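You operate a simulated robot arm through the tools that you are given. There is no shell and no other tool. Be economical: measure what you need, move in short steps, check, and stop when the job is done.

You run a simulated robot arm. Do the job below in one go: nothing can be reset, and whatever is moved stays where it is left.

Task
Switch on the grey receiver, set band B and gain 9, then press its store key.
Fine: one press. The cream receiver stays as it is.

The check looks at the end state, three seconds after you hand in, the way a careful person would. Anything else that was tipped, shoved, dropped, spilled or broken makes it a failure.

Robot
A 6-joint arm with a two-finger gripper on a trunk, on a base that drives. Base frame: it is fixed to the floor where the robot stands at the start and does not move with it; the origin is under the middle of the robot, x ahead of it, y to its left, z up. Units: m, degrees, N and s.
It reaches about 1.298 m from its shoulder. Its first joint turns from -149.0 to 149.0 degrees. Places, roughly: cream band dial [0.7, -0.1, 0.9]; cream gain dial [0.6, -0.2, 0.9]; cream receiver rocker [0.8, 0, 0.9]; cream store key [0.5, -0.2, 0.9]; grey band dial [0.7, -0.1, 1]; grey gain dial [0.6, -0.2, 1]; grey receiver [0.7, -0.2, 1]; grey receiver rocker [0.8, 0, 1]; grey store key [0.5, -0.2, 1]. Payload 1.57 kg.
Tool frame: the origin (TCP) lies between the finger pads and is the grasp point; the fingertips stand 0.021 m ahead of it; z points along the fingers, y is the line along which they close. Largest opening 0.07 m; the body of the gripper starts 0.05 m behind the TCP.
Orientation is that of the tool frame in the base frame, as a unit quaternion [w, x, y, z]. With the fingers straight down and closing along the base's y, the tool's x points along the base's -x, its y along +y and its z along -z.

Tools
- The arm moves only by the tool apply_moves. Its argument "series" is a list of rows, each a list of 7 numbers: the shift along the tool's x, y, z in units of 20 mm (1.0 is 20 mm), then the turn, a rotation vector about the tool's x, y, z in units of 6 degrees (1.0 is 6 degrees), then the gripper command, from -1 (fully open) to 1 (shut), values between in proportion. In form: [[x, y, z, ax, ay, az, claw], ...]. A call has 1 to 12 rows; each row shifts and turns the commanded pose from where the row before left it, along the tool's axes as they then stand. A call with a number of a shift or a turn outside -1 to 1 is refused whole. Rows are played at 5 a second. More than 0.05 m and 8.6 degrees between two rows, or a gripper value outside its range, and nothing of the call is played. Where a pose cannot be reached the arm comes as near as it can. A force on the tool above 40 N (or 10 N above the force at the start of the call, whichever is more), or a blocked arm, ends the call early, and 0.2 s more pass. The fingers move at their own pace and stop on an object; they squeeze with about 30 N. The grip force told is the motor's: it shows also when the fingers shut on nothing. Time passes only in rows, and 0.2 s behind the last, so rows that do not move let the fingers close. It gives the time, the measured TCP pose, the force on the tool (base axes), the opening and the grip force at its end, in the units of the frame above (readings bear some noise), with the torque about the TCP (base axes, N m) and any sound that the robot's microphone picked up.
- Cameras (640 x 400 px; columns grow to the right, rows downward): "scene" is now at [0.0219, 0.1287, 1.8272]; the picture's right is [-0.55, -0.83, 0.00], its down [-0.60, 0.39, -0.70] and it looks along [0.58, -0.39, -0.71] (base axes); focal length 283 px, centre (320, 200). "wrist" rides on the gripper at [0.079, 0.004, -0.081] in the tool frame; the picture's right is [-0.05, 1.00, 0.00], its down [-0.67, -0.04, -0.74] and it looks along [-0.74, -0.04, 0.67] (tool axes); focal length 256 px, centre (320, 200).
- capture(camera): a new picture of that camera. No time passes.
- slide_trunk(by): slides the trunk up (or, below 0, down) by that many m; the arm and the scene camera ride with it, the base frame stays. It gives what a move gives, with no picture.
- base_move(legs): drives the robot by 1 to 6 legs, each [ahead, turn to the left] in m and degrees, along the robot's own axes; the way and the turn of a leg run together, so that a leg with both is an arc; at most 1.5 m and 180 degrees a leg. The arm and the cameras ride along, it lands a little off, and it stops where it bumps. It gives what a move gives.
- head_to(pan, tilt): turns the head with the scene camera to pan (to the left, within 155 degrees either way) and tilt (down, from -29 to 69), counted from straight ahead of the robot. It gives what a move gives.
- pixel_to_xyz(camera, pixels): there is no depth. For up to 12 entries [column, row, z] of the newest picture of that camera ("zoom" is the newest enlarged one), the place [x, y] in the base frame at which the ray of that pixel passes the height z, good to about 0.002 m. No time passes.
- zoom(camera, box): a new picture of the part [left, top, right, bottom] of that camera's present view, enlarged. No time passes.
- close_job(): hands the job in; it is judged then, once.

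Keep the steps short. Do not move on a guess: measure, check each grasp and each placing, and mend mistakes. In all there are 80 turns and 52 pictures (those below and enlarged ones count). Leave the gripper open and the arm clear of the work at the hand-in unless told otherwise, and finish with a single line.

The tools are called after "Emit:" as a command line: name --pt "numbers of a row" for each row, then --argument value for the rest, lists and objects as JSON in quotes. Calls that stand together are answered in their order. apply_moves: Moves the arm, as the interface text tells. Its arguments: {"type":"object","properties":{"series":{"type":"array"}},"required":["series"]} The other tools are called the same way: slide_trunk (by) slides the trunk up or down; base_move (legs) drives the base; head_to (pan, tilt) turns the head that bears the scene camera; capture (camera) takes a picture; pixel_to_xyz (camera, pixels) gives the place at which the rays of pixels pass given heights; zoom (camera, box) takes an enlarged picture of a part of a camera's view; close_job () hands the job in.

At the start:

```text
t: 0.0
tool_pos: [0.9307, 0.0696, 1.1598]
tcp_rot: [0.0, 0.001, 1.0, 0.0]
wrist_force: [0.5, -0.9, -0.4]
torque: [-0.01, 0.0, -0.01]
opening: 0.0702
grip_force: 0.0
trunk travel left (down, up): [-0.842, 0.128]
robot x, y, heading: [0.0013, 0.0058, -0.1]
head pan, tilt: [-33.4, 45.6]
```

scene: 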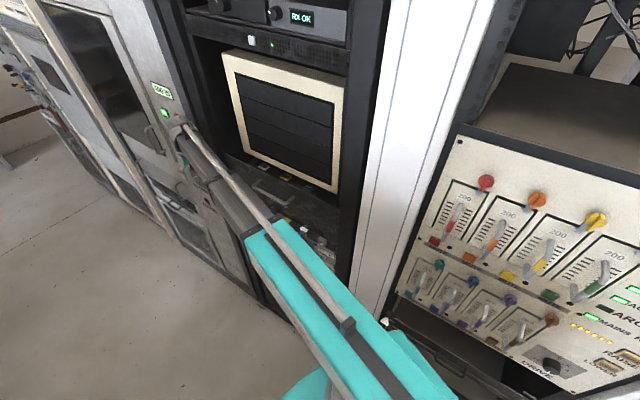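
wrist: 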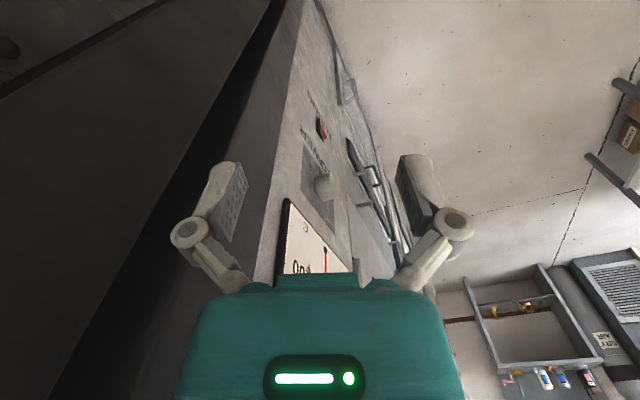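

The arm hides the rack bay where the receivers should be, around pixels (280-320, 200-260). I'll take an enlarged look there first.

Emit:
zoom --camera "scene" --box '[200, 130, 400, 300]'

```text
2.35 times, centred on (300, 215) of scene
```

zoom: 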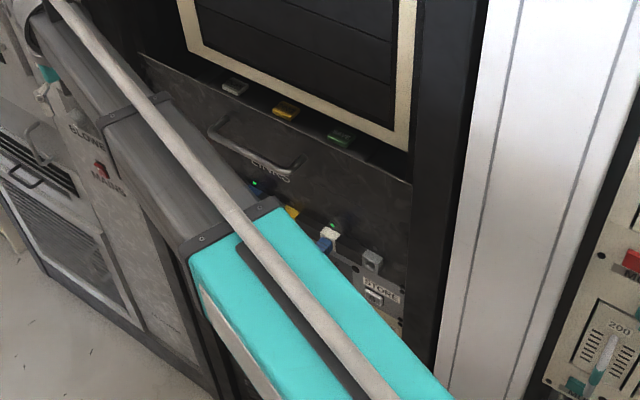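

The arm lies across the grey receiver. I'll draw it left and back, into open floor space.

Emit:
apply_moves --pt "0.7 1 0 0 0 0 -1" --pt "0.7 1 0 0 0 0 -1" --pt "0.7 1 0 0 0 0 -1" --pt "0.7 1 0 0 0 0 -1" --pt "0.7 1 0 0 0 0 -1" --pt "0.7 1 0 0 0 0 -1" --pt "0.7 1 0 0 0 0 -1" --pt "0.7 1 0 0 0 0 -1" --pt "0.7 1 0 0 0 0 -1" --pt "0.7 1 0 0 0 0 -1" --pt "0.7 1 0 0 0 0 -1" --pt "0.7 1 0 0 0 0 -1"

Emit:
capture --camera "scene"

```text
t: 2.6
tool_pos: [0.7626, 0.3101, 1.1602]
tcp_rot: [0.0, 0.001, 1.0, 0.0]
wrist_force: [0.3, -0.4, 0.4]
torque: [0.0, -0.01, 0.01]
opening: 0.0698
grip_force: 0.0
trunk travel left (down, up): [-0.842, 0.128]
robot x, y, heading: [0.0017, 0.0042, -0.0]
head pan, tilt: [-33.4, 45.6]
```

```text
48 pictures are left
```

scene: 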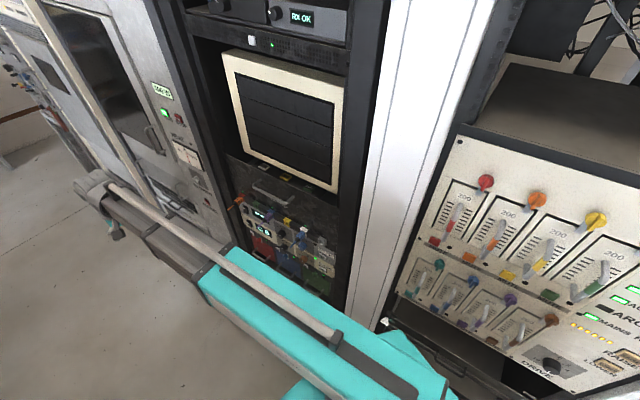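

The panel is now visible around (240-335, 195-290). I'll enlarge it.

Emit:
zoom --camera "scene" --box '[228, 185, 348, 275]'

```text
4.44 times, centred on (288, 230) of scene
```

zoom: 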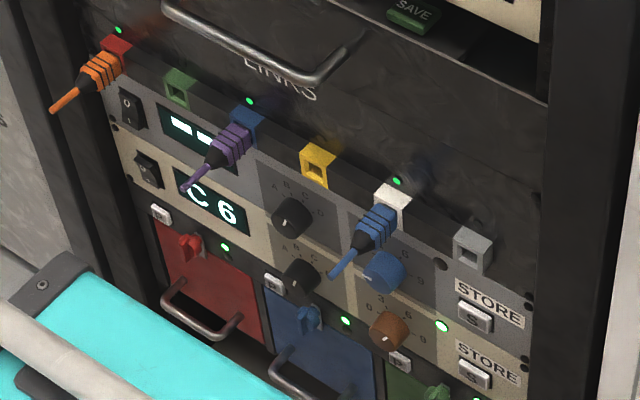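

Grey (upper) receiver: rocker with O/I at zoom (132,110), blank display, black band dial (291,217), blue gain dial (384,272), store key (475,318). Cables hang in front of its left part. I'll measure the panel direction.

Emit:
pixel_to_xyz --camera "zoom" --pixels '[[132, 108, 1.0], [475, 318, 1.0], [291, 217, 1.0], [384, 272, 1.0], [148, 170, 1.0], [475, 376, 1.0], [299, 279, 1.0], [389, 329, 1.0], [525, 307, 1.0], [100, 72, 1.0]]'

Emit:
slide_trunk --by -0.25

Emit:
capture --camera "scene"

```text
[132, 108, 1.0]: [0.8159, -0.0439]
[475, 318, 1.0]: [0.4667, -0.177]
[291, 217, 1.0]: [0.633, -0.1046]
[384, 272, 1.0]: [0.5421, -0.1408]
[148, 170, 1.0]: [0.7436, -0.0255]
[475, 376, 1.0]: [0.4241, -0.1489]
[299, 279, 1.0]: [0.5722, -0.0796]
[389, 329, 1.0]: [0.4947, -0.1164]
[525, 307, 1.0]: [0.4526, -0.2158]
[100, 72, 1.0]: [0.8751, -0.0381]
```

```text
t: 5.2
tool_pos: [0.7635, 0.311, 0.9111]
tcp_rot: [0.0, 0.0, 1.0, 0.0]
wrist_force: [0.3, -0.2, -0.2]
torque: [0.0, 0.03, 0.01]
opening: 0.0698
grip_force: 0.1
trunk travel left (down, up): [-0.592, 0.378]
robot x, y, heading: [0.001, 0.0048, 0.1]
head pan, tilt: [-33.4, 45.6]
```

```text
46 pictures are left
```

scene: 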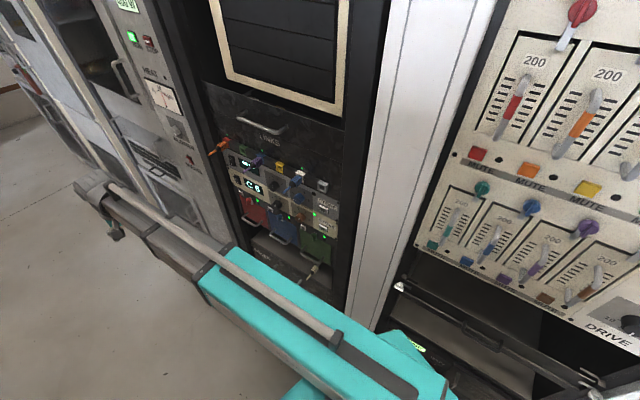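

Emit:
zoom --camera "scene" --box '[222, 135, 352, 220]'

```text
4.71 times, centred on (287, 178) of scene
```

zoom: 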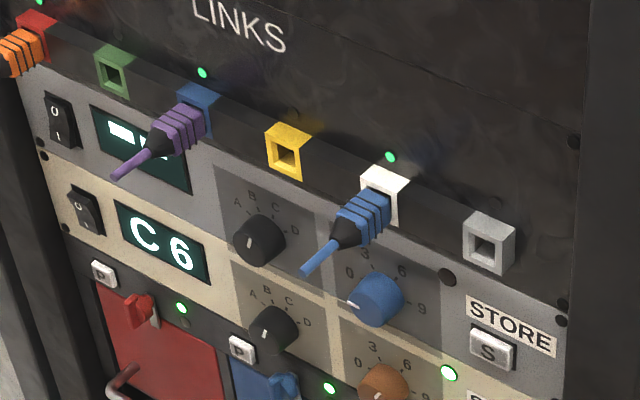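

Emit:
pixel_to_xyz --camera "zoom" --pixels '[[61, 122, 1.0], [490, 350, 1.0], [258, 240, 1.0], [376, 298, 1.0], [84, 211, 1.0], [563, 320, 1.0], [273, 328, 1.0], [39, 142, 1.0], [304, 272, 1.0], [116, 180, 1.0], [488, 245, 1.0], [385, 185, 1.0]]'

Emit:
zoom --camera "scene" --box '[262, 170, 312, 201]'

```text
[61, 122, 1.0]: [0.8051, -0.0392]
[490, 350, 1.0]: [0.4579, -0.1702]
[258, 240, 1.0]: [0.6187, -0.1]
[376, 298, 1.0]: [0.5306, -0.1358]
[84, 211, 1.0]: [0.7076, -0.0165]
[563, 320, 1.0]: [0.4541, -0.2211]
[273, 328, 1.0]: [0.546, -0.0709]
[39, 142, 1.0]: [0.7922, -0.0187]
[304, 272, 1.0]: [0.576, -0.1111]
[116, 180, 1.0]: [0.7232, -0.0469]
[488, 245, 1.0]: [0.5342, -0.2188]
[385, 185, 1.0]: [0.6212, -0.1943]
```

```text
12.80 times, centred on (287, 186) of scene
```

zoom: 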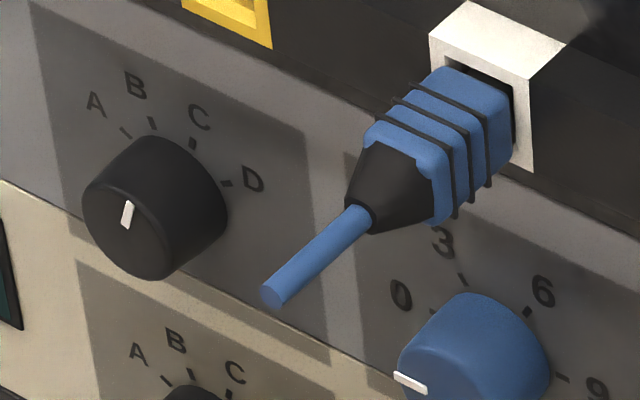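

Triangulating the two views: grey row height is about z 0.955-0.97, the panel faces (-0.375, 0.927), and band dial is at about (0.666,-0.117). Plugs stick out but lie well above the dials. I'll turn the tool to face the panel with the camera underneath: first a 68° yaw.

Emit:
apply_moves --pt "0 0 0 0 0 0.944 -1" --pt "0 0 0 0 0 0.944 -1" --pt "0 0 0 0 0 0.944 -1" --pt "0 0 0 0 0 0.944 -1" --pt "0 0 0 0 0 0.944 -1" --pt "0 0 0 0 0 0.944 -1" --pt "0 0 0 0 0 0.944 -1" --pt "0 0 0 0 0 0.944 -1" --pt "0 0 0 0 0 0.944 -1" --pt "0 0 0 0 0 0.944 -1" --pt "0 0 0 0 0 0.944 -1" --pt "0 0 0 0 0 0.944 -1"

Emit:
apply_moves --pt "0 0 0 0 -1 0 -1" --pt "0 0 0 0 -1 0 -1" --pt "0 0 0 0 -1 0 -1" --pt "0 0 0 0 -1 0 -1" --pt "0 0 0 0 -1 0 -1" --pt "0 0 0 0 -1 0 -1" --pt "0 0 0 0 -1 0 -1" --pt "0 0 0 0 -1 0 -1"

```text
t: 7.8
tool_pos: [0.7634, 0.3104, 0.9099]
tcp_rot: [0.0, 0.56, 0.829, 0.001]
wrist_force: [0.4, -0.5, 0.5]
torque: [0.02, 0.02, 0.03]
opening: 0.0702
grip_force: 0.0
trunk travel left (down, up): [-0.592, 0.378]
robot x, y, heading: [-0.0002, 0.0071, 0.1]
head pan, tilt: [-33.4, 45.6]
```

```text
t: 9.6
tool_pos: [0.7645, 0.3104, 0.9731]
tcp_rot: [0.337, 0.511, 0.757, -0.228]
wrist_force: [0.5, 0.1, -0.1]
torque: [0.0, -0.01, -0.02]
opening: 0.0699
grip_force: 0.1
out of reach, approached as far as the arm can: row 2, 3, 4, 5, 6, 7, 8
trunk travel left (down, up): [-0.592, 0.378]
robot x, y, heading: [-0.0014, 0.0032, 0.0]
head pan, tilt: [-33.4, 45.6]
```

The last rows were position-limited (z rose by 6 cm). The arm seems to want the TCP higher relative to the trunk, so I'll lower the trunk and finish the pitch.

Emit:
slide_trunk --by -0.2

Emit:
apply_moves --pt "-0.7 0 -0.7 0 0 0 -1" --pt "-0.7 0 -0.7 0 0 0 -1" --pt "-0.7 0 -0.7 0 0 0 -1" --pt "-0.7 0 -0.7 0 0 0 -1" --pt "-0.7 0 -0.7 0 0 0 -1" --pt "-0.7 0 -0.7 0 0 0 -1"

```text
t: 11.8
tool_pos: [0.7628, 0.3086, 0.7717]
tcp_rot: [0.337, 0.511, 0.757, -0.228]
wrist_force: [-0.1, 0.4, 0.4]
torque: [-0.03, 0.01, 0.04]
opening: 0.0699
grip_force: 0.1
trunk travel left (down, up): [-0.392, 0.578]
robot x, y, heading: [-0.0024, 0.0036, -0.0]
head pan, tilt: [-33.4, 45.6]
```

```text
t: 13.2
tool_pos: [0.7624, 0.3105, 0.7716]
tcp_rot: [0.337, 0.511, 0.757, -0.227]
wrist_force: [-0.8, -0.7, -0.1]
torque: [-0.02, 0.02, -0.02]
opening: 0.0698
grip_force: 0.1
out of reach, approached as far as the arm can: row 1, 2, 3, 4, 5, 6
trunk travel left (down, up): [-0.392, 0.578]
robot x, y, heading: [-0.0019, 0.0025, 0.0]
head pan, tilt: [-33.4, 45.6]
```

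Emit:
capture --camera "scene"

Emit:
capture --camera "wrist"

```text
43 pictures are left
```

scene: 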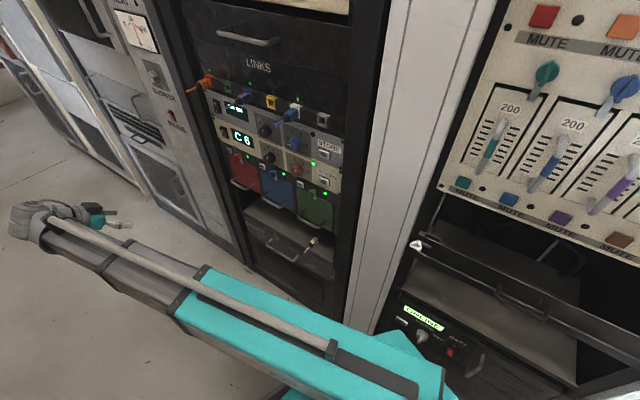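

```text
42 pictures are left
```

wrist: 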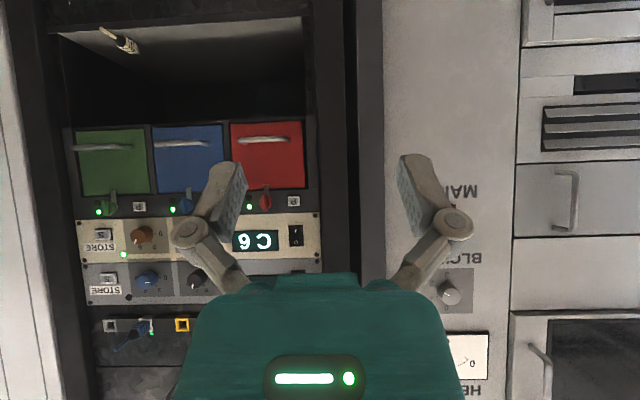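

The pictures suggest a telescoping boom whose wrist stays at a fixed height relative to the trunk, so z comes from the trunk. The wrist camera sees the panel upside-down, as expected. I'll finish pitching (42° left).

Emit:
apply_moves --pt "0 0 0 0 -1 0 -1" --pt "0 0 0 0 -1 0 -1" --pt "0 0 0 0 -1 0 -1" --pt "0 0 0 0 -1 0 -1" --pt "0 0 0 0 -1 0 -1" --pt "0 0 0 0 -1 0 -1" --pt "0 0 0 0 -1 0 -1"

Emit:
slide_trunk --by 0.06

```text
t: 14.8
tool_pos: [0.7636, 0.3102, 0.8968]
tcp_rot: [0.586, 0.395, 0.585, -0.396]
wrist_force: [-1.1, -0.5, 0.8]
torque: [0.01, -0.02, 0.03]
opening: 0.0702
grip_force: 0.0
out of reach, approached as far as the arm can: row 1, 2, 3, 4, 5, 6, 7
trunk travel left (down, up): [-0.392, 0.578]
robot x, y, heading: [0.0045, 0.0054, -0.3]
head pan, tilt: [-33.4, 45.6]
```

```text
t: 15.8
tool_pos: [0.7627, 0.3105, 0.9565]
tcp_rot: [0.585, 0.396, 0.587, -0.395]
wrist_force: [0.3, 0.3, 0.4]
torque: [0.01, -0.01, -0.02]
opening: 0.07
grip_force: 0.1
trunk travel left (down, up): [-0.452, 0.518]
robot x, y, heading: [-0.004, 0.0027, 0.0]
head pan, tilt: [-33.4, 45.6]
```

Orientation and height are right: tool z = (0.374,-0.927,0), x down, y towards the rocker side. I'll take a wrist picture to measure precisely.

Emit:
capture --camera "wrist"

Emit:
apply_moves --pt "0 -1 0 0 0 0 1" --pt "0 -1 0 0 0 0 1" --pt "0 -1 0 0 0 0 1" --pt "0 -1 0 0 0 0 1" --pt "0 -1 0 0 0 0 1" --pt "0 -1 0 0 0 0 1"

Emit:
capture --camera "wrist"

```text
41 pictures are left
```

wrist: 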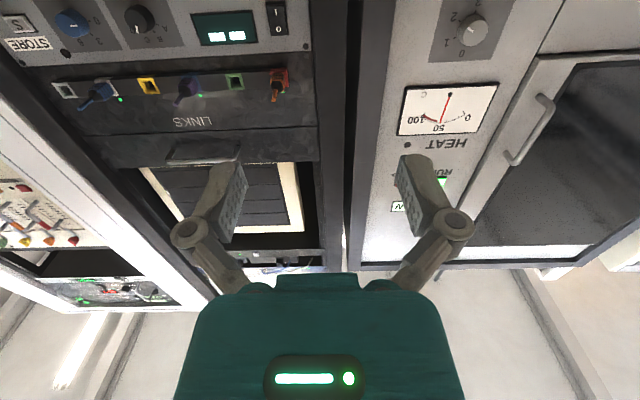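

```text
t: 17.1
tool_pos: [0.652, 0.2658, 0.9559]
tcp_rot: [0.585, 0.396, 0.587, -0.395]
wrist_force: [0.9, 0.0, -0.5]
torque: [0.0, -0.02, -0.02]
opening: 0.0001
grip_force: 28.1
trunk travel left (down, up): [-0.452, 0.518]
robot x, y, heading: [-0.0003, 0.0048, 0.2]
head pan, tilt: [-33.4, 45.6]
```

```text
40 pictures are left
```

wrist: 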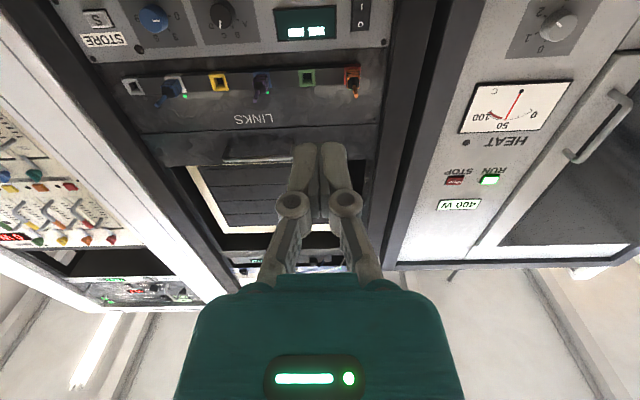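

Two wrist views put the rocker at s=0.762 along the panel, d≈0.355 deep, z≈0.97, and the band dial at s≈0.565, z≈0.960. I'll line up with the rocker with fingers closed and come closer, staying well clear, then look.

Emit:
apply_moves --pt "0 0.97 0 0 0 0 1" --pt "0 0.97 0 0 0 0 1" --pt "0 0.97 0 0 0 0 1" --pt "0 0 1 0 0 0 1" --pt "0 0 1 0 0 0 1" --pt "0 0 1 0 0 0 1" --pt "0 0 1 0 0 0 1" --pt "0 0 1 0 0 0 1" --pt "0 0 1 0 0 0 1" --pt "0 0 1 0 0 0 1" --pt "0 0 1 0 0 0 1" --pt "0 0 1 0 0 0 1"

Emit:
capture --camera "wrist"

Emit:
capture --camera "scene"

```text
t: 19.8
tool_pos: [0.7741, 0.1203, 0.956]
tcp_rot: [0.585, 0.396, 0.587, -0.395]
wrist_force: [-0.6, -0.3, -0.4]
torque: [0.01, 0.0, -0.01]
opening: 0.0
grip_force: 28.6
trunk travel left (down, up): [-0.452, 0.518]
robot x, y, heading: [-0.0011, -0.0005, -0.3]
head pan, tilt: [-33.4, 45.6]
```

```text
39 pictures are left
```

wrist: 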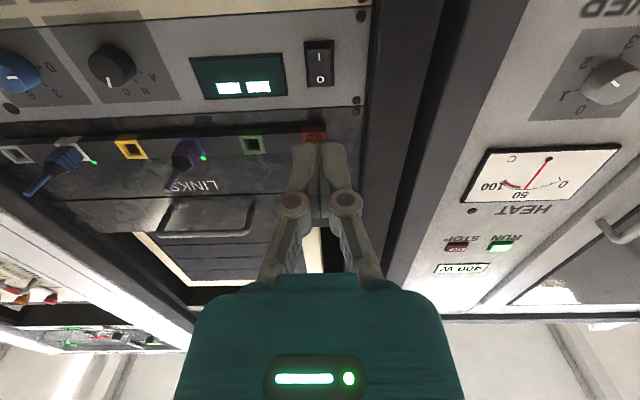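

```text
38 pictures are left
```

scene: 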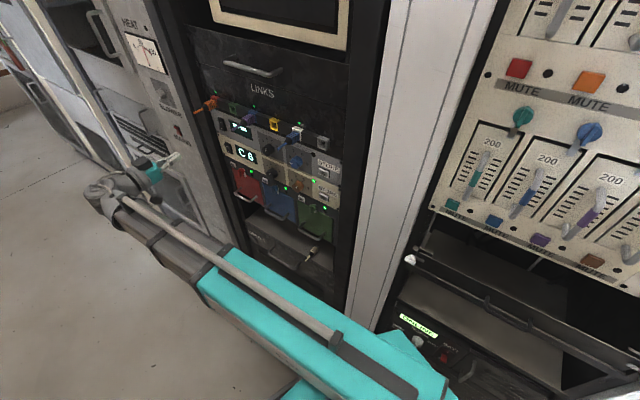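

Emit:
zoom --camera "wrist" --box '[0, 20, 360, 200]'

Emit:
zoom --camera "wrist" --box '[280, 30, 360, 100]'

```text
1.78 times, centred on (180, 110) of wrist
```

zoom: 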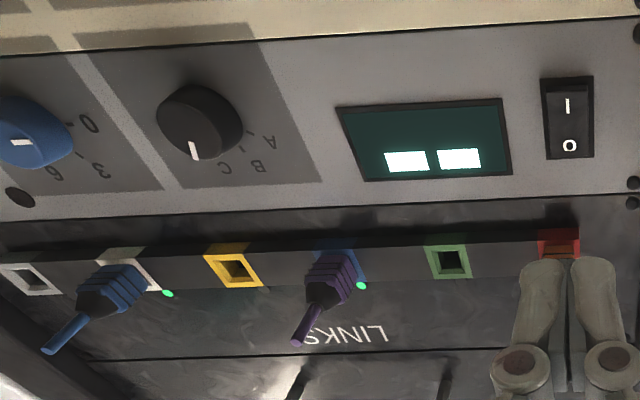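

```text
5.71 times, centred on (320, 65) of wrist
```

zoom: 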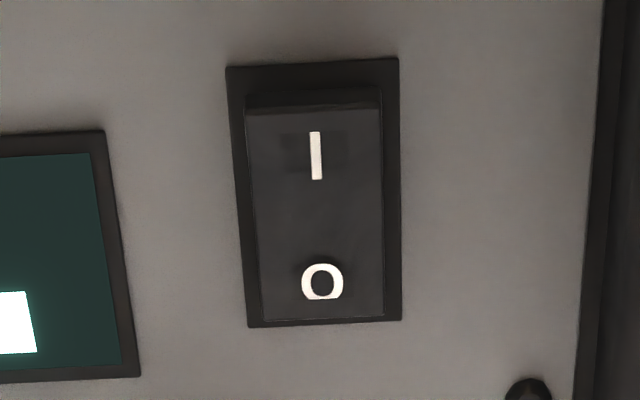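

The rocker is at O (the I half stands proud), centre z≈0.970, with its I half at about z 0.957 – level with the fingertips. Tick geometry: band points at C (+20°) and needs B (-20°); gain points at 0 (-90°) and needs 9 (+90°). I'll now press the rocker's I half, with fine steps at the end.

Emit:
apply_moves --pt "0 0 1 0 0 0 1" --pt "0 0 1 0 0 0 1" --pt "0 0 1 0 0 0 1" --pt "0 0 1 0 0 0 1" --pt "0 0 1 0 0 0 1" --pt "0 0 1 0 0 0 1"

Emit:
capture --camera "wrist"

```text
t: 21.1
tool_pos: [0.8182, 0.0095, 0.955]
tcp_rot: [0.585, 0.396, 0.587, -0.395]
wrist_force: [0.0, 0.4, -0.3]
torque: [0.03, -0.01, 0.0]
opening: 0.0
grip_force: 28.9
trunk travel left (down, up): [-0.452, 0.518]
robot x, y, heading: [-0.002, 0.0035, -0.3]
head pan, tilt: [-33.4, 45.6]
```

```text
35 pictures are left
```

wrist: 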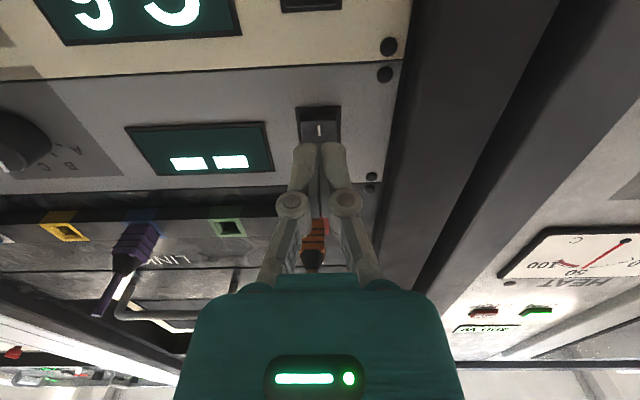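

Fingertips are lined up just below the I mark at (319,130), about 3 cm short. Now slow pressing.

Emit:
apply_moves --pt "0 0 0.3 0 0 0 1" --pt "0 0 0.3 0 0 0 1" --pt "0 0 0.3 0 0 0 1" --pt "0 0 0.2 0 0 0 1" --pt "0 0 0.2 0 0 0 1" --pt "0 0 0.2 0 0 0 1" --pt "0 0 0.2 0 0 0 1"

Emit:
capture --camera "wrist"

```text
t: 22.8
tool_pos: [0.8305, -0.0219, 0.9559]
tcp_rot: [0.585, 0.396, 0.588, -0.394]
wrist_force: [-1.8, 1.7, -1.5]
torque: [0.0, 0.05, 0.0]
opening: 0.0
grip_force: 28.1
trunk travel left (down, up): [-0.452, 0.518]
robot x, y, heading: [-0.0022, 0.005, 0.2]
head pan, tilt: [-33.4, 45.6]
```

```text
34 pictures are left
```

wrist: 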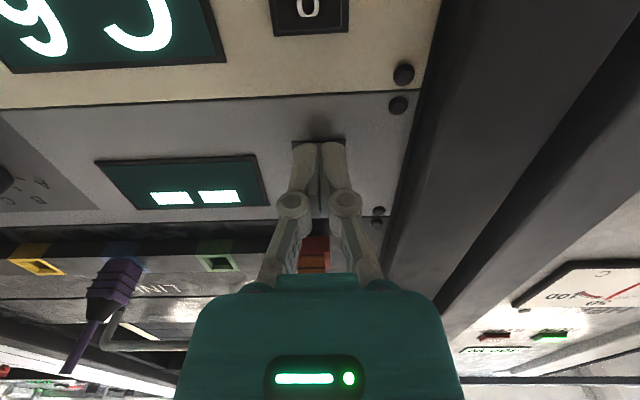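

Light contact (about 2 N). I'll press on in small steps.

Emit:
apply_moves --pt "0 0 0.15 0 0 0 1" --pt "0 0 0.15 0 0 0 1" --pt "0 0 0.15 0 0 0 1"

Emit:
zoom --camera "wrist" --box '[80, 80, 400, 280]'

```text
t: 23.5
tool_pos: [0.8321, -0.0249, 0.9557]
tcp_rot: [0.586, 0.395, 0.589, -0.393]
wrist_force: [-7.0, 13.2, -0.8]
torque: [-0.09, -0.02, -0.01]
opening: 0.0058
grip_force: 28.9
trunk travel left (down, up): [-0.452, 0.518]
robot x, y, heading: [-0.0013, 0.0003, -0.0]
head pan, tilt: [-33.4, 45.6]
stopped in row 3: the force on the tool passed its limit at 44 N (the readings are from after the stop); the commanded pose is now the measured one
```

```text
2.00 times, centred on (240, 180) of wrist
```

zoom: 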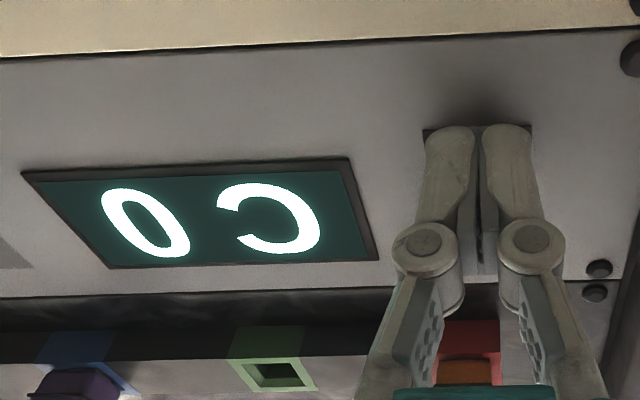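

The display now reads "C 0", so the grey receiver is on, with band C and gain 0 as I judged. I'll back straight off, then slide towards the band dial.

Emit:
apply_moves --pt "0 0 -1 0 0 0 1" --pt "0 0 -1 0 0 0 1" --pt "0 0 -1 0 0 0 1" --pt "0 0 -1 0 0 0 1" --pt "0 0 -1 0 0 0 1" --pt "0 0 -1 0 0 0 1" --pt "0 0 -1 0 0 0 1" --pt "0 0 -1 0 0 0 1"

Emit:
apply_moves --pt "0 -1 0 0 0 0 -1" --pt "0 -1 0 0 0 0 -1" --pt "0 -1 0 0 0 0 -1" --pt "0 -1 0 0 0 0 -1" --pt "0 -1 0 0 0 0 -1" --pt "0 -1 0 0 0 0 -1" --pt "0 -1 0 0 0 0 -1" --pt "0 -1 0 0 0 0 -1" --pt "0 -1 0 0 0 0 -1" --pt "0 -0.9 0 0 0 0 -1"

Emit:
capture --camera "wrist"

```text
t: 25.3
tool_pos: [0.7724, 0.1199, 0.9555]
tcp_rot: [0.585, 0.396, 0.588, -0.393]
wrist_force: [-0.2, -0.3, -0.1]
torque: [0.02, 0.02, 0.04]
opening: 0.0001
grip_force: 28.6
trunk travel left (down, up): [-0.452, 0.518]
robot x, y, heading: [-0.0029, 0.0052, -0.0]
head pan, tilt: [-33.4, 45.6]
```

```text
t: 27.5
tool_pos: [0.5896, 0.046, 0.9546]
tcp_rot: [0.585, 0.396, 0.588, -0.394]
wrist_force: [-0.6, -0.6, -1.5]
torque: [-0.03, 0.04, -0.03]
opening: 0.07
grip_force: 0.1
trunk travel left (down, up): [-0.452, 0.518]
robot x, y, heading: [-0.0021, 0.0039, 0.0]
head pan, tilt: [-33.4, 45.6]
```

```text
32 pictures are left
```

wrist: 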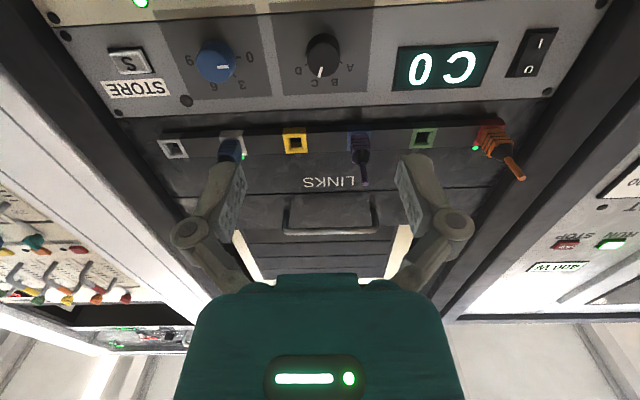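

Emit:
zoom --camera "wrist" --box '[160, 10, 380, 110]'

```text
2.91 times, centred on (270, 60) of wrist
```

zoom: 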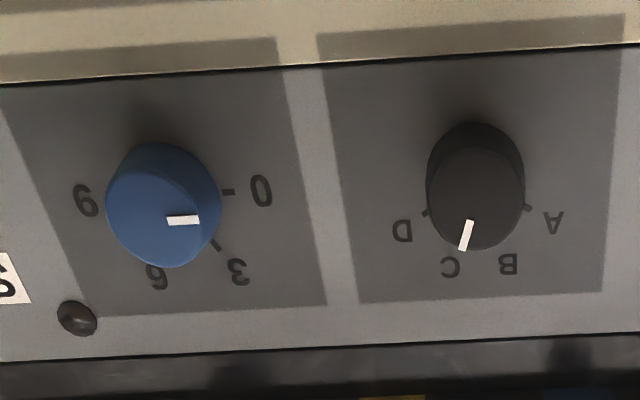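

Sharp view: band dial face centre gives s=0.566, z≈0.959, diameter ≈29 mm; gain dial s≈0.471, z≈0.958. Tool is at s=0.564, z=0.9546. I'll raise the trunk 4 mm, shift 2 mm, and approach with open fingers.

Emit:
slide_trunk --by 0.004

Emit:
apply_moves --pt "0 0.11 1 0 0 0 -1" --pt "0 0 1 0 0 0 -1" --pt "0 0 1 0 0 0 -1" --pt "0 0 1 0 0 0 -1" --pt "0 0 1 0 0 0 -1" --pt "0 0 1 0 0 0 -1"

Emit:
capture --camera "wrist"

Emit:
capture --camera "scene"

```text
t: 28.1
tool_pos: [0.5883, 0.0457, 0.96]
tcp_rot: [0.585, 0.396, 0.589, -0.393]
wrist_force: [0.0, -0.1, -0.9]
torque: [0.0, -0.01, 0.02]
opening: 0.0699
grip_force: 0.1
trunk travel left (down, up): [-0.456, 0.514]
robot x, y, heading: [0.0024, 0.0049, 0.0]
head pan, tilt: [-33.4, 45.6]
```

```text
t: 29.5
tool_pos: [0.6368, -0.0654, 0.9592]
tcp_rot: [0.584, 0.396, 0.589, -0.393]
wrist_force: [0.7, 0.0, 0.0]
torque: [0.04, 0.02, 0.0]
opening: 0.0697
grip_force: 0.0
trunk travel left (down, up): [-0.456, 0.514]
robot x, y, heading: [-0.0001, 0.001, 0.1]
head pan, tilt: [-33.4, 45.6]
```

```text
30 pictures are left
```

wrist: 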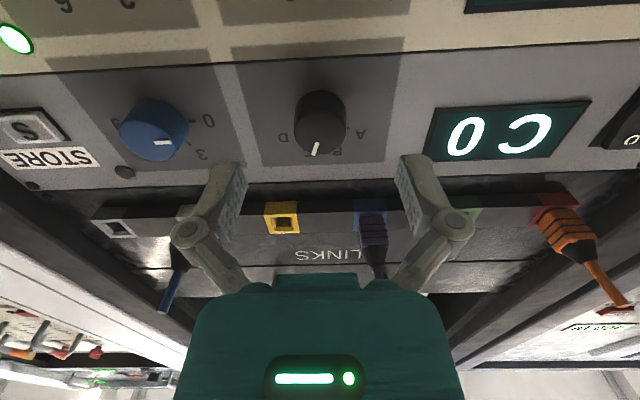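

```text
29 pictures are left
```

scene: 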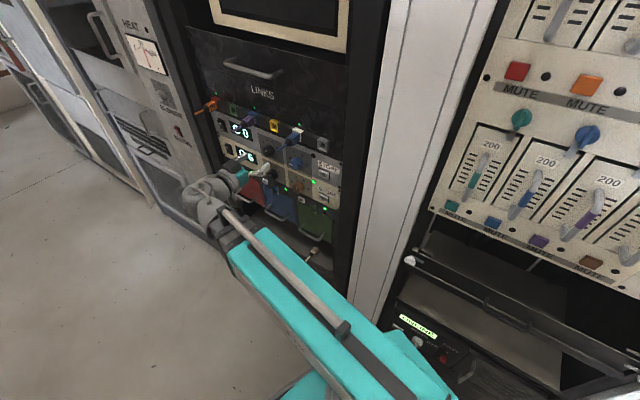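

Knob (320,122) is centred between the finger pads (225 and 418). I'll advance 32 mm so the pads straddle it, then close.

Emit:
apply_moves --pt "0 0 0.4 0 0 0 -1" --pt "0 0 0.4 0 0 0 -1" --pt "0 0 0.4 0 0 0 -1" --pt "0 0 0.4 0 0 0 -1" --pt "0 0 0 0 0 0 0.2" --pt "0 0 0 0 0 0 0.2" --pt "0 0 0 0 0 0 0.3" --pt "0 0 0 0 0 0 0.4" --pt "0 0 0 0 0 0 0.4"

Emit:
capture --camera "wrist"

```text
t: 31.5
tool_pos: [0.6494, -0.093, 0.9592]
tcp_rot: [0.584, 0.397, 0.588, -0.394]
wrist_force: [-1.7, 4.7, -0.5]
torque: [0.07, 0.04, 0.07]
opening: 0.0304
grip_force: 31.7
trunk travel left (down, up): [-0.456, 0.514]
robot x, y, heading: [-0.002, 0.0047, 0.1]
head pan, tilt: [-33.4, 45.6]
```

```text
28 pictures are left
```

wrist: 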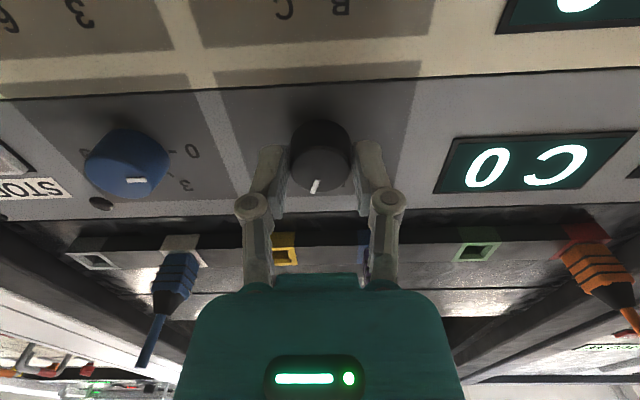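

Dial gripped (30 mm, 32 N). I'll turn it 40° counter-clockwise, from C to B.

Emit:
apply_moves --pt "0 0 0 0 0 -0.95 0.4" --pt "0 0 0 0 0 -0.95 0.4" --pt "0 0 0 0 0 -0.95 0.4" --pt "0 0 0 0 0 -0.95 0.4" --pt "0 0 0 0 0 -0.95 0.4" --pt "0 0 0 0 0 -0.95 0.4" --pt "0 0 0 0 0 -0.95 0.4" --pt "0 0 0 0 0 0 0.4"

Emit:
capture --camera "wrist"

```text
t: 33.3
tool_pos: [0.6459, -0.0942, 0.9589]
tcp_rot: [0.415, 0.172, 0.689, -0.568]
wrist_force: [-16.6, -0.7, -3.0]
torque: [-0.25, -0.11, -0.28]
opening: 0.0304
grip_force: 32.3
trunk travel left (down, up): [-0.456, 0.514]
robot x, y, heading: [-0.0032, 0.0058, 0.1]
head pan, tilt: [-33.4, 45.6]
```

```text
27 pictures are left
```

wrist: 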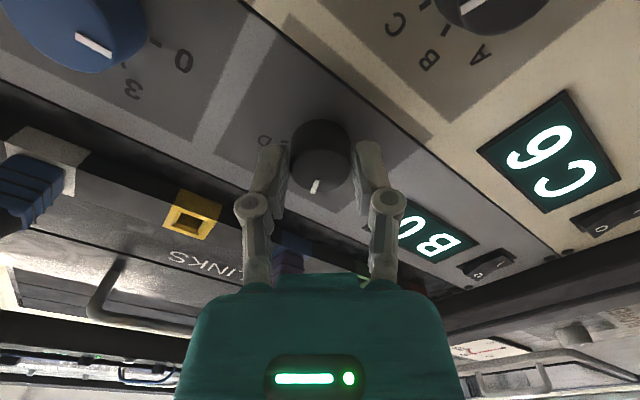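

The display reads "B 0". I'll release the dial and back straight off 6 cm.

Emit:
apply_moves --pt "0 0 0 0 0 0 -1" --pt "0 0 0 0 0 0 -1" --pt "0 0 0 0 0 0 -1" --pt "0 0 -1 0 0 0 -1" --pt "0 0 -1 0 0 0 -1" --pt "0 0 -1 0 0 0 -1"

Emit:
capture --camera "wrist"

```text
t: 34.7
tool_pos: [0.6276, -0.0395, 0.9591]
tcp_rot: [0.415, 0.172, 0.689, -0.569]
wrist_force: [0.6, -0.2, -0.5]
torque: [0.02, 0.0, -0.01]
opening: 0.07
grip_force: 0.0
trunk travel left (down, up): [-0.456, 0.514]
robot x, y, heading: [-0.0008, 0.0039, 0.0]
head pan, tilt: [-33.4, 45.6]
```

```text
26 pictures are left
```

wrist: 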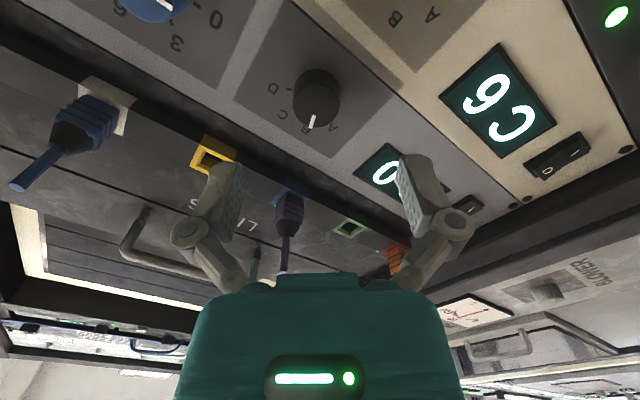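

Band pointer now sits at B. Moving sideways 96 mm to the gain dial at the same stand-off (roll kept at -40°, good for a clockwise turn).

Emit:
apply_moves --pt "0.772 -0.919 0 0 0 0 -1" --pt "0.772 -0.919 0 0 0 0 -1" --pt "0.772 -0.919 0 0 0 0 -1" --pt "0.772 -0.919 0 0 0 0 -1" --pt "0 0 0 0 0 -0.8 -1"

Emit:
capture --camera "wrist"

```text
t: 35.9
tool_pos: [0.5929, -0.0546, 0.9607]
tcp_rot: [0.391, 0.143, 0.695, -0.587]
wrist_force: [-0.1, -0.7, 0.2]
torque: [-0.01, 0.0, 0.0]
opening: 0.0702
grip_force: 0.0
out of reach, approached as far as the arm can: row 2, 3, 4
trunk travel left (down, up): [-0.456, 0.514]
robot x, y, heading: [-0.0051, 0.0008, -0.0]
head pan, tilt: [-33.4, 45.6]
```

```text
25 pictures are left
```

wrist: 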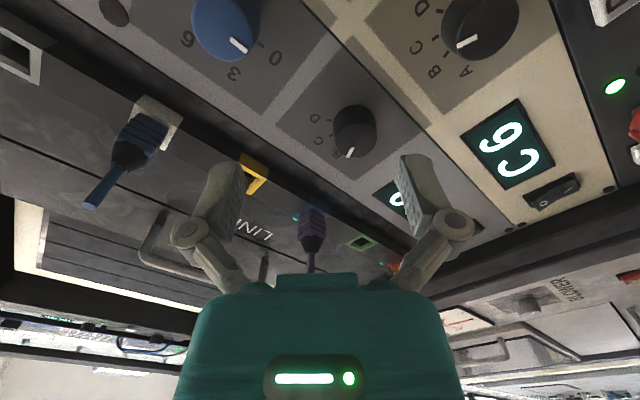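

The boom's shortest length stops me at s≈0.53; the gain dial (0.471) and store key (0.382) need the base about 0.2 m further back. I'll look behind the robot before driving.

Emit:
head_to --pan 150 --tilt 50

Emit:
capture --camera "scene"

Emit:
head_to --pan -150 --tilt 50

Emit:
capture --camera "scene"

```text
t: 38.6
tool_pos: [0.5933, -0.0555, 0.96]
tcp_rot: [0.392, 0.144, 0.695, -0.586]
wrist_force: [0.3, -1.2, 0.8]
torque: [0.0, -0.03, -0.02]
opening: 0.0699
grip_force: 0.1
trunk travel left (down, up): [-0.456, 0.514]
robot x, y, heading: [-0.0026, -0.0001, 0.2]
head pan, tilt: [150.0, 50.0]
```

```text
24 pictures are left
```

scene: 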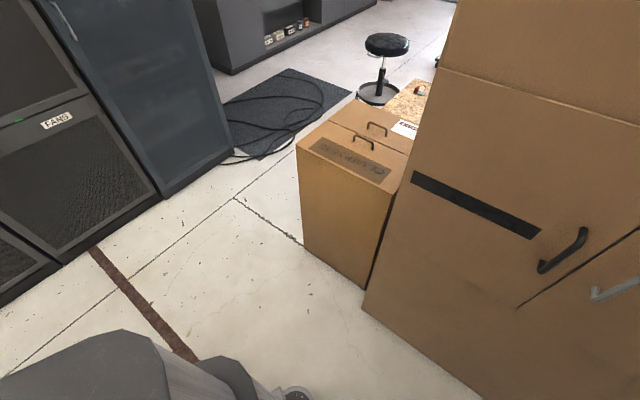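

```text
t: 42.7
tool_pos: [0.5933, -0.0546, 0.96]
tcp_rot: [0.392, 0.145, 0.694, -0.586]
wrist_force: [-0.1, 1.3, -0.7]
torque: [0.01, -0.02, -0.02]
opening: 0.0698
grip_force: 0.1
trunk travel left (down, up): [-0.456, 0.514]
robot x, y, heading: [-0.0002, 0.0031, 0.0]
head pan, tilt: [-150.0, 50.0]
```

```text
23 pictures are left
```

scene: 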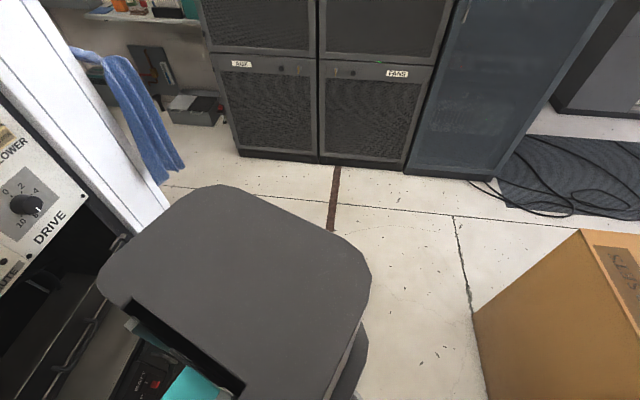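

Behind the robot there is clear floor for over 1 m (cabinets at x≈-1.3, carton no nearer than y≈0.33). I'll turn the head back, retreat the tool a little and drive back 0.2 m.

Emit:
head_to --pan -33.4 --tilt 45.6

Emit:
apply_moves --pt "0 0 -1 0 0 0 -1" --pt "0 0 -1 0 0 0 -1" --pt "0 0 -1 0 0 0 -1"

Emit:
base_move --legs '[[-0.2, 0]]'

Emit:
capture --camera "wrist"

```text
t: 44.6
tool_pos: [0.5926, -0.0545, 0.9604]
tcp_rot: [0.391, 0.144, 0.695, -0.586]
wrist_force: [0.0, 0.2, -0.2]
torque: [0.03, -0.01, -0.02]
opening: 0.07
grip_force: 0.1
trunk travel left (down, up): [-0.456, 0.514]
robot x, y, heading: [-0.001, 0.0054, -0.1]
head pan, tilt: [-33.4, 45.6]
```

```text
t: 45.5
tool_pos: [0.5754, 0.0041, 0.9588]
tcp_rot: [0.391, 0.144, 0.694, -0.587]
wrist_force: [-0.4, 0.7, 0.4]
torque: [-0.02, 0.03, -0.01]
opening: 0.0699
grip_force: 0.1
out of reach, approached as far as the arm can: row 2
trunk travel left (down, up): [-0.456, 0.514]
robot x, y, heading: [0.0015, 0.0032, -0.2]
head pan, tilt: [-33.4, 45.6]
```

```text
t: 47.3
tool_pos: [0.3749, 0.004, 0.9597]
tcp_rot: [0.391, 0.142, 0.695, -0.586]
wrist_force: [-0.2, -0.1, -0.6]
torque: [0.01, -0.02, 0.01]
opening: 0.0699
grip_force: 0.0
trunk travel left (down, up): [-0.456, 0.514]
robot x, y, heading: [-0.2003, 0.0014, 0.3]
head pan, tilt: [-33.4, 45.6]
```

```text
22 pictures are left
```

wrist: 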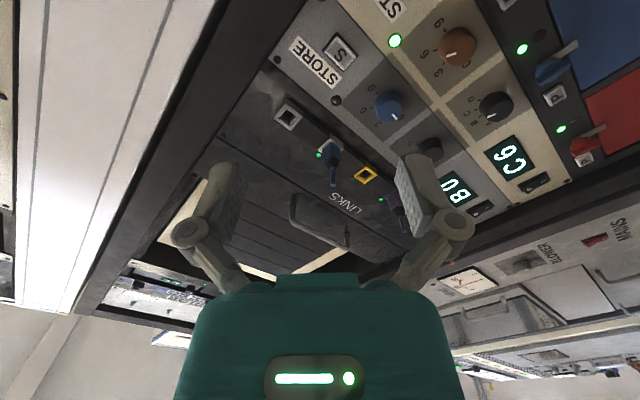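

I'm at s=0.349, d=0.137. I'll shift +122 mm along the panel to the gain dial and approach to d≈0.24.

Emit:
apply_moves --pt "-0.86 0.866 0 0 0 0 -1" --pt "-0.86 0.866 0 0 0 0 -1" --pt "-0.86 0.866 0 0 0 0 -1" --pt "-0.86 0.866 0 0 0 0 -1" --pt "-0.86 0.866 0 0 0 0 -1" --pt "0 0 1 0 0 0 -1" --pt "0 0 1 0 0 0 -1" --pt "0 0 1 0 0 0 -1" --pt "0 0 1 0 0 0 -1" --pt "0 0 1 0 0 0 -1" --pt "0 0 0 0 0 0 -1"

Emit:
capture --camera "wrist"

Emit:
capture --camera "scene"

```text
t: 49.7
tool_pos: [0.5262, -0.0438, 0.9594]
tcp_rot: [0.391, 0.143, 0.694, -0.587]
wrist_force: [0.6, 0.2, -0.6]
torque: [0.01, -0.02, 0.01]
opening: 0.0701
grip_force: 0.1
trunk travel left (down, up): [-0.456, 0.514]
robot x, y, heading: [-0.1998, 0.0016, -0.1]
head pan, tilt: [-33.4, 45.6]
```

```text
21 pictures are left
```

wrist: 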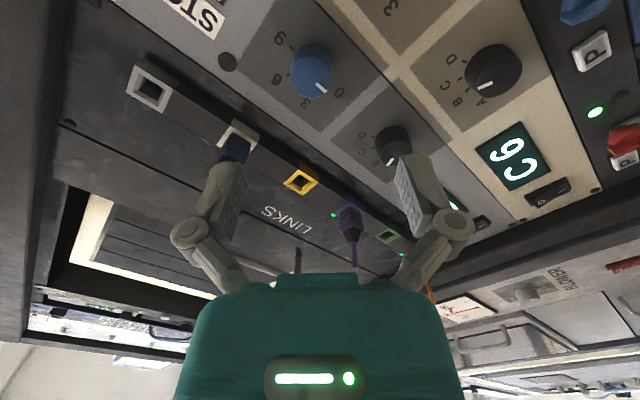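

```text
20 pictures are left
```

scene: 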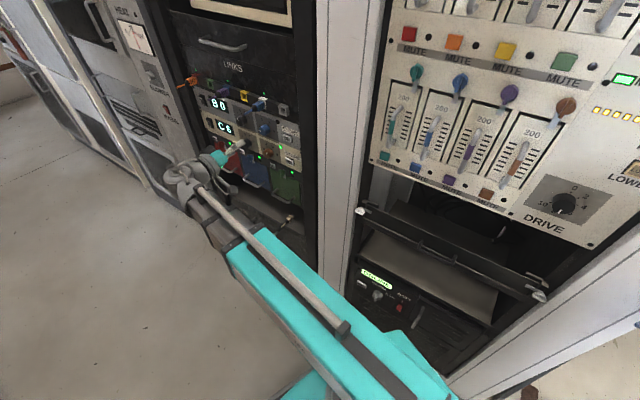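

Emit:
zoom --camera "wrist" --box '[252, 20, 372, 120]'

```text
4.00 times, centred on (312, 70) of wrist
```

zoom: 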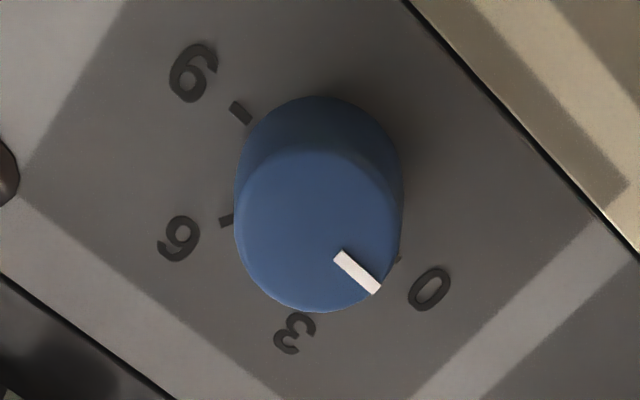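

Dial face centre at wrist (311,77.5), which puts it 8.4 mm to the right of the tool axis (s≈0.463, z≈0.959). Correcting and advancing 6 cm.

Emit:
apply_moves --pt "0.296 -0.298 0 0 0 0 -1" --pt "0 0 1 0 0 0 -1" --pt "0 0 1 0 0 0 -1" --pt "0 0 1 0 0 0 -1" --pt "0 0 0 0 0 0 -1"

Emit:
capture --camera "wrist"

```text
t: 50.9
tool_pos: [0.5404, -0.1015, 0.9589]
tcp_rot: [0.39, 0.143, 0.694, -0.587]
wrist_force: [0.1, 0.9, 0.4]
torque: [0.01, 0.01, 0.02]
opening: 0.0701
grip_force: 0.1
trunk travel left (down, up): [-0.456, 0.514]
robot x, y, heading: [-0.1974, 0.0004, 0.1]
head pan, tilt: [-33.4, 45.6]
```

```text
18 pictures are left
```

wrist: 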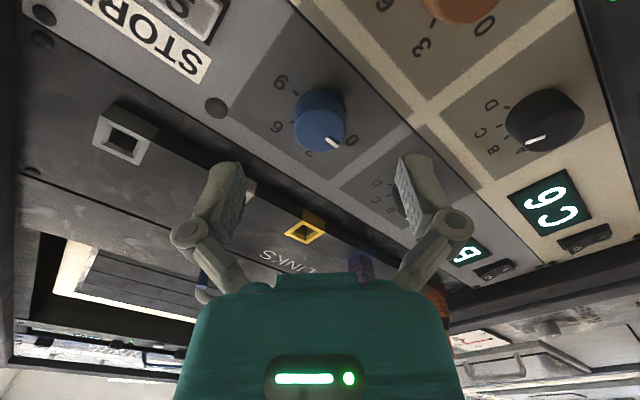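

Dial (321,126) is centred between the pads. Advance 32 mm and close.

Emit:
apply_moves --pt "0 0 0.4 0 0 0 -1" --pt "0 0 0.4 0 0 0 -1" --pt "0 0 0.4 0 0 0 -1" --pt "0 0 0.4 0 0 0 -1" --pt "0 0 0 0 0 0 0.2" --pt "0 0 0 0 0 0 0.2" --pt "0 0 0 0 0 0 0.3" --pt "0 0 0 0 0 0 0.4" --pt "0 0 0 0 0 0 0.4"

Emit:
capture --camera "wrist"

```text
t: 52.9
tool_pos: [0.5523, -0.1305, 0.9588]
tcp_rot: [0.392, 0.142, 0.695, -0.586]
wrist_force: [-1.0, 2.3, -0.4]
torque: [0.0, 0.01, 0.09]
opening: 0.0299
grip_force: 32.2
trunk travel left (down, up): [-0.456, 0.514]
robot x, y, heading: [-0.2042, 0.0005, 0.2]
head pan, tilt: [-33.4, 45.6]
```

```text
17 pictures are left
```

wrist: 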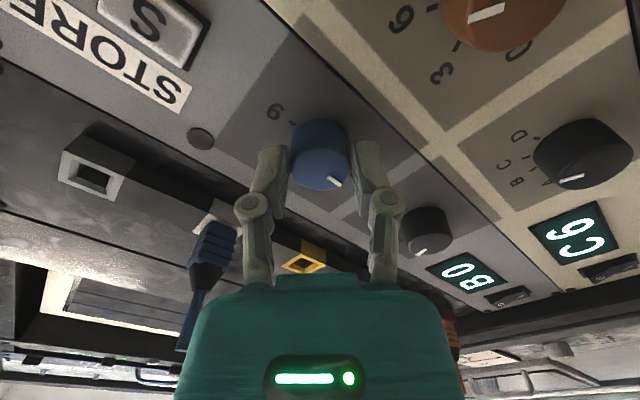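

Gripped (30 mm, 32 N, low side force). Turning clockwise 72°.

Emit:
apply_moves --pt "0 0 0 0 0 1 0.4" --pt "0 0 0 0 0 1 0.4" --pt "0 0 0 0 0 1 0.4" --pt "0 0 0 0 0 1 0.4" --pt "0 0 0 0 0 1 0.4" --pt "0 0 0 0 0 1 0.4" --pt "0 0 0 0 0 1 0.4" --pt "0 0 0 0 0 1 0.4" --pt "0 0 0 0 0 1 0.4" --pt "0 0 0 0 0 1 0.4" --pt "0 0 0 0 0 1 0.4" --pt "0 0 0 0 0 1 0.4"

Emit:
capture --camera "wrist"

```text
t: 55.5
tool_pos: [0.5554, -0.1297, 0.9586]
tcp_rot: [0.663, 0.521, 0.48, -0.243]
wrist_force: [30.1, 10.9, 7.7]
torque: [-0.23, 0.04, 0.4]
opening: 0.0299
grip_force: 32.0
trunk travel left (down, up): [-0.456, 0.514]
robot x, y, heading: [-0.2044, 0.0024, 0.2]
head pan, tilt: [-33.4, 45.6]
```

```text
16 pictures are left
```

wrist: 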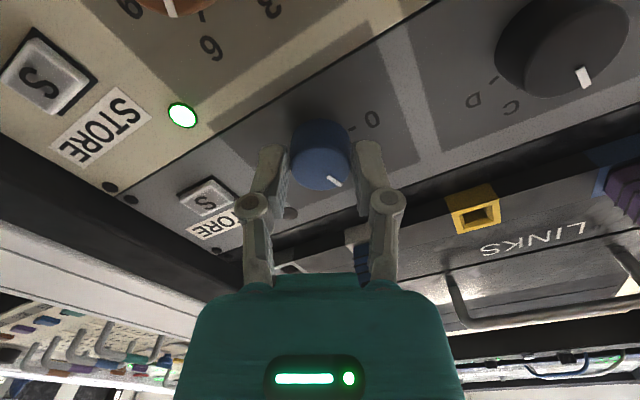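

It turns, but a side force of 30 N has built up, so the dial's true centre is about 2 mm left and 2 mm above my axis. I'll release, look at the display, then re-centre.

Emit:
apply_moves --pt "0 0 0 0 0 0 -1" --pt "0 0 0 0 0 0 -1" --pt "0 0 0 0 0 0 -1"

Emit:
zoom --camera "scene" --box '[180, 70, 310, 155]'

```text
t: 56.3
tool_pos: [0.5524, -0.1307, 0.9589]
tcp_rot: [0.661, 0.524, 0.478, -0.245]
wrist_force: [0.3, 0.4, -0.1]
torque: [0.0, 0.01, 0.0]
opening: 0.07
grip_force: 0.0
trunk travel left (down, up): [-0.456, 0.514]
robot x, y, heading: [-0.2008, 0.0049, 0.1]
head pan, tilt: [-33.4, 45.6]
```

```text
4.71 times, centred on (245, 112) of scene
```

zoom: 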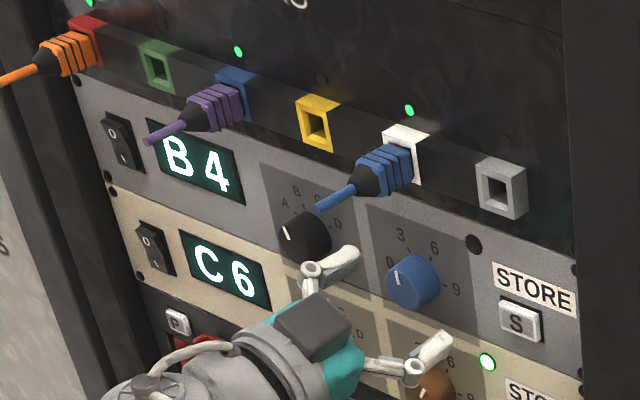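

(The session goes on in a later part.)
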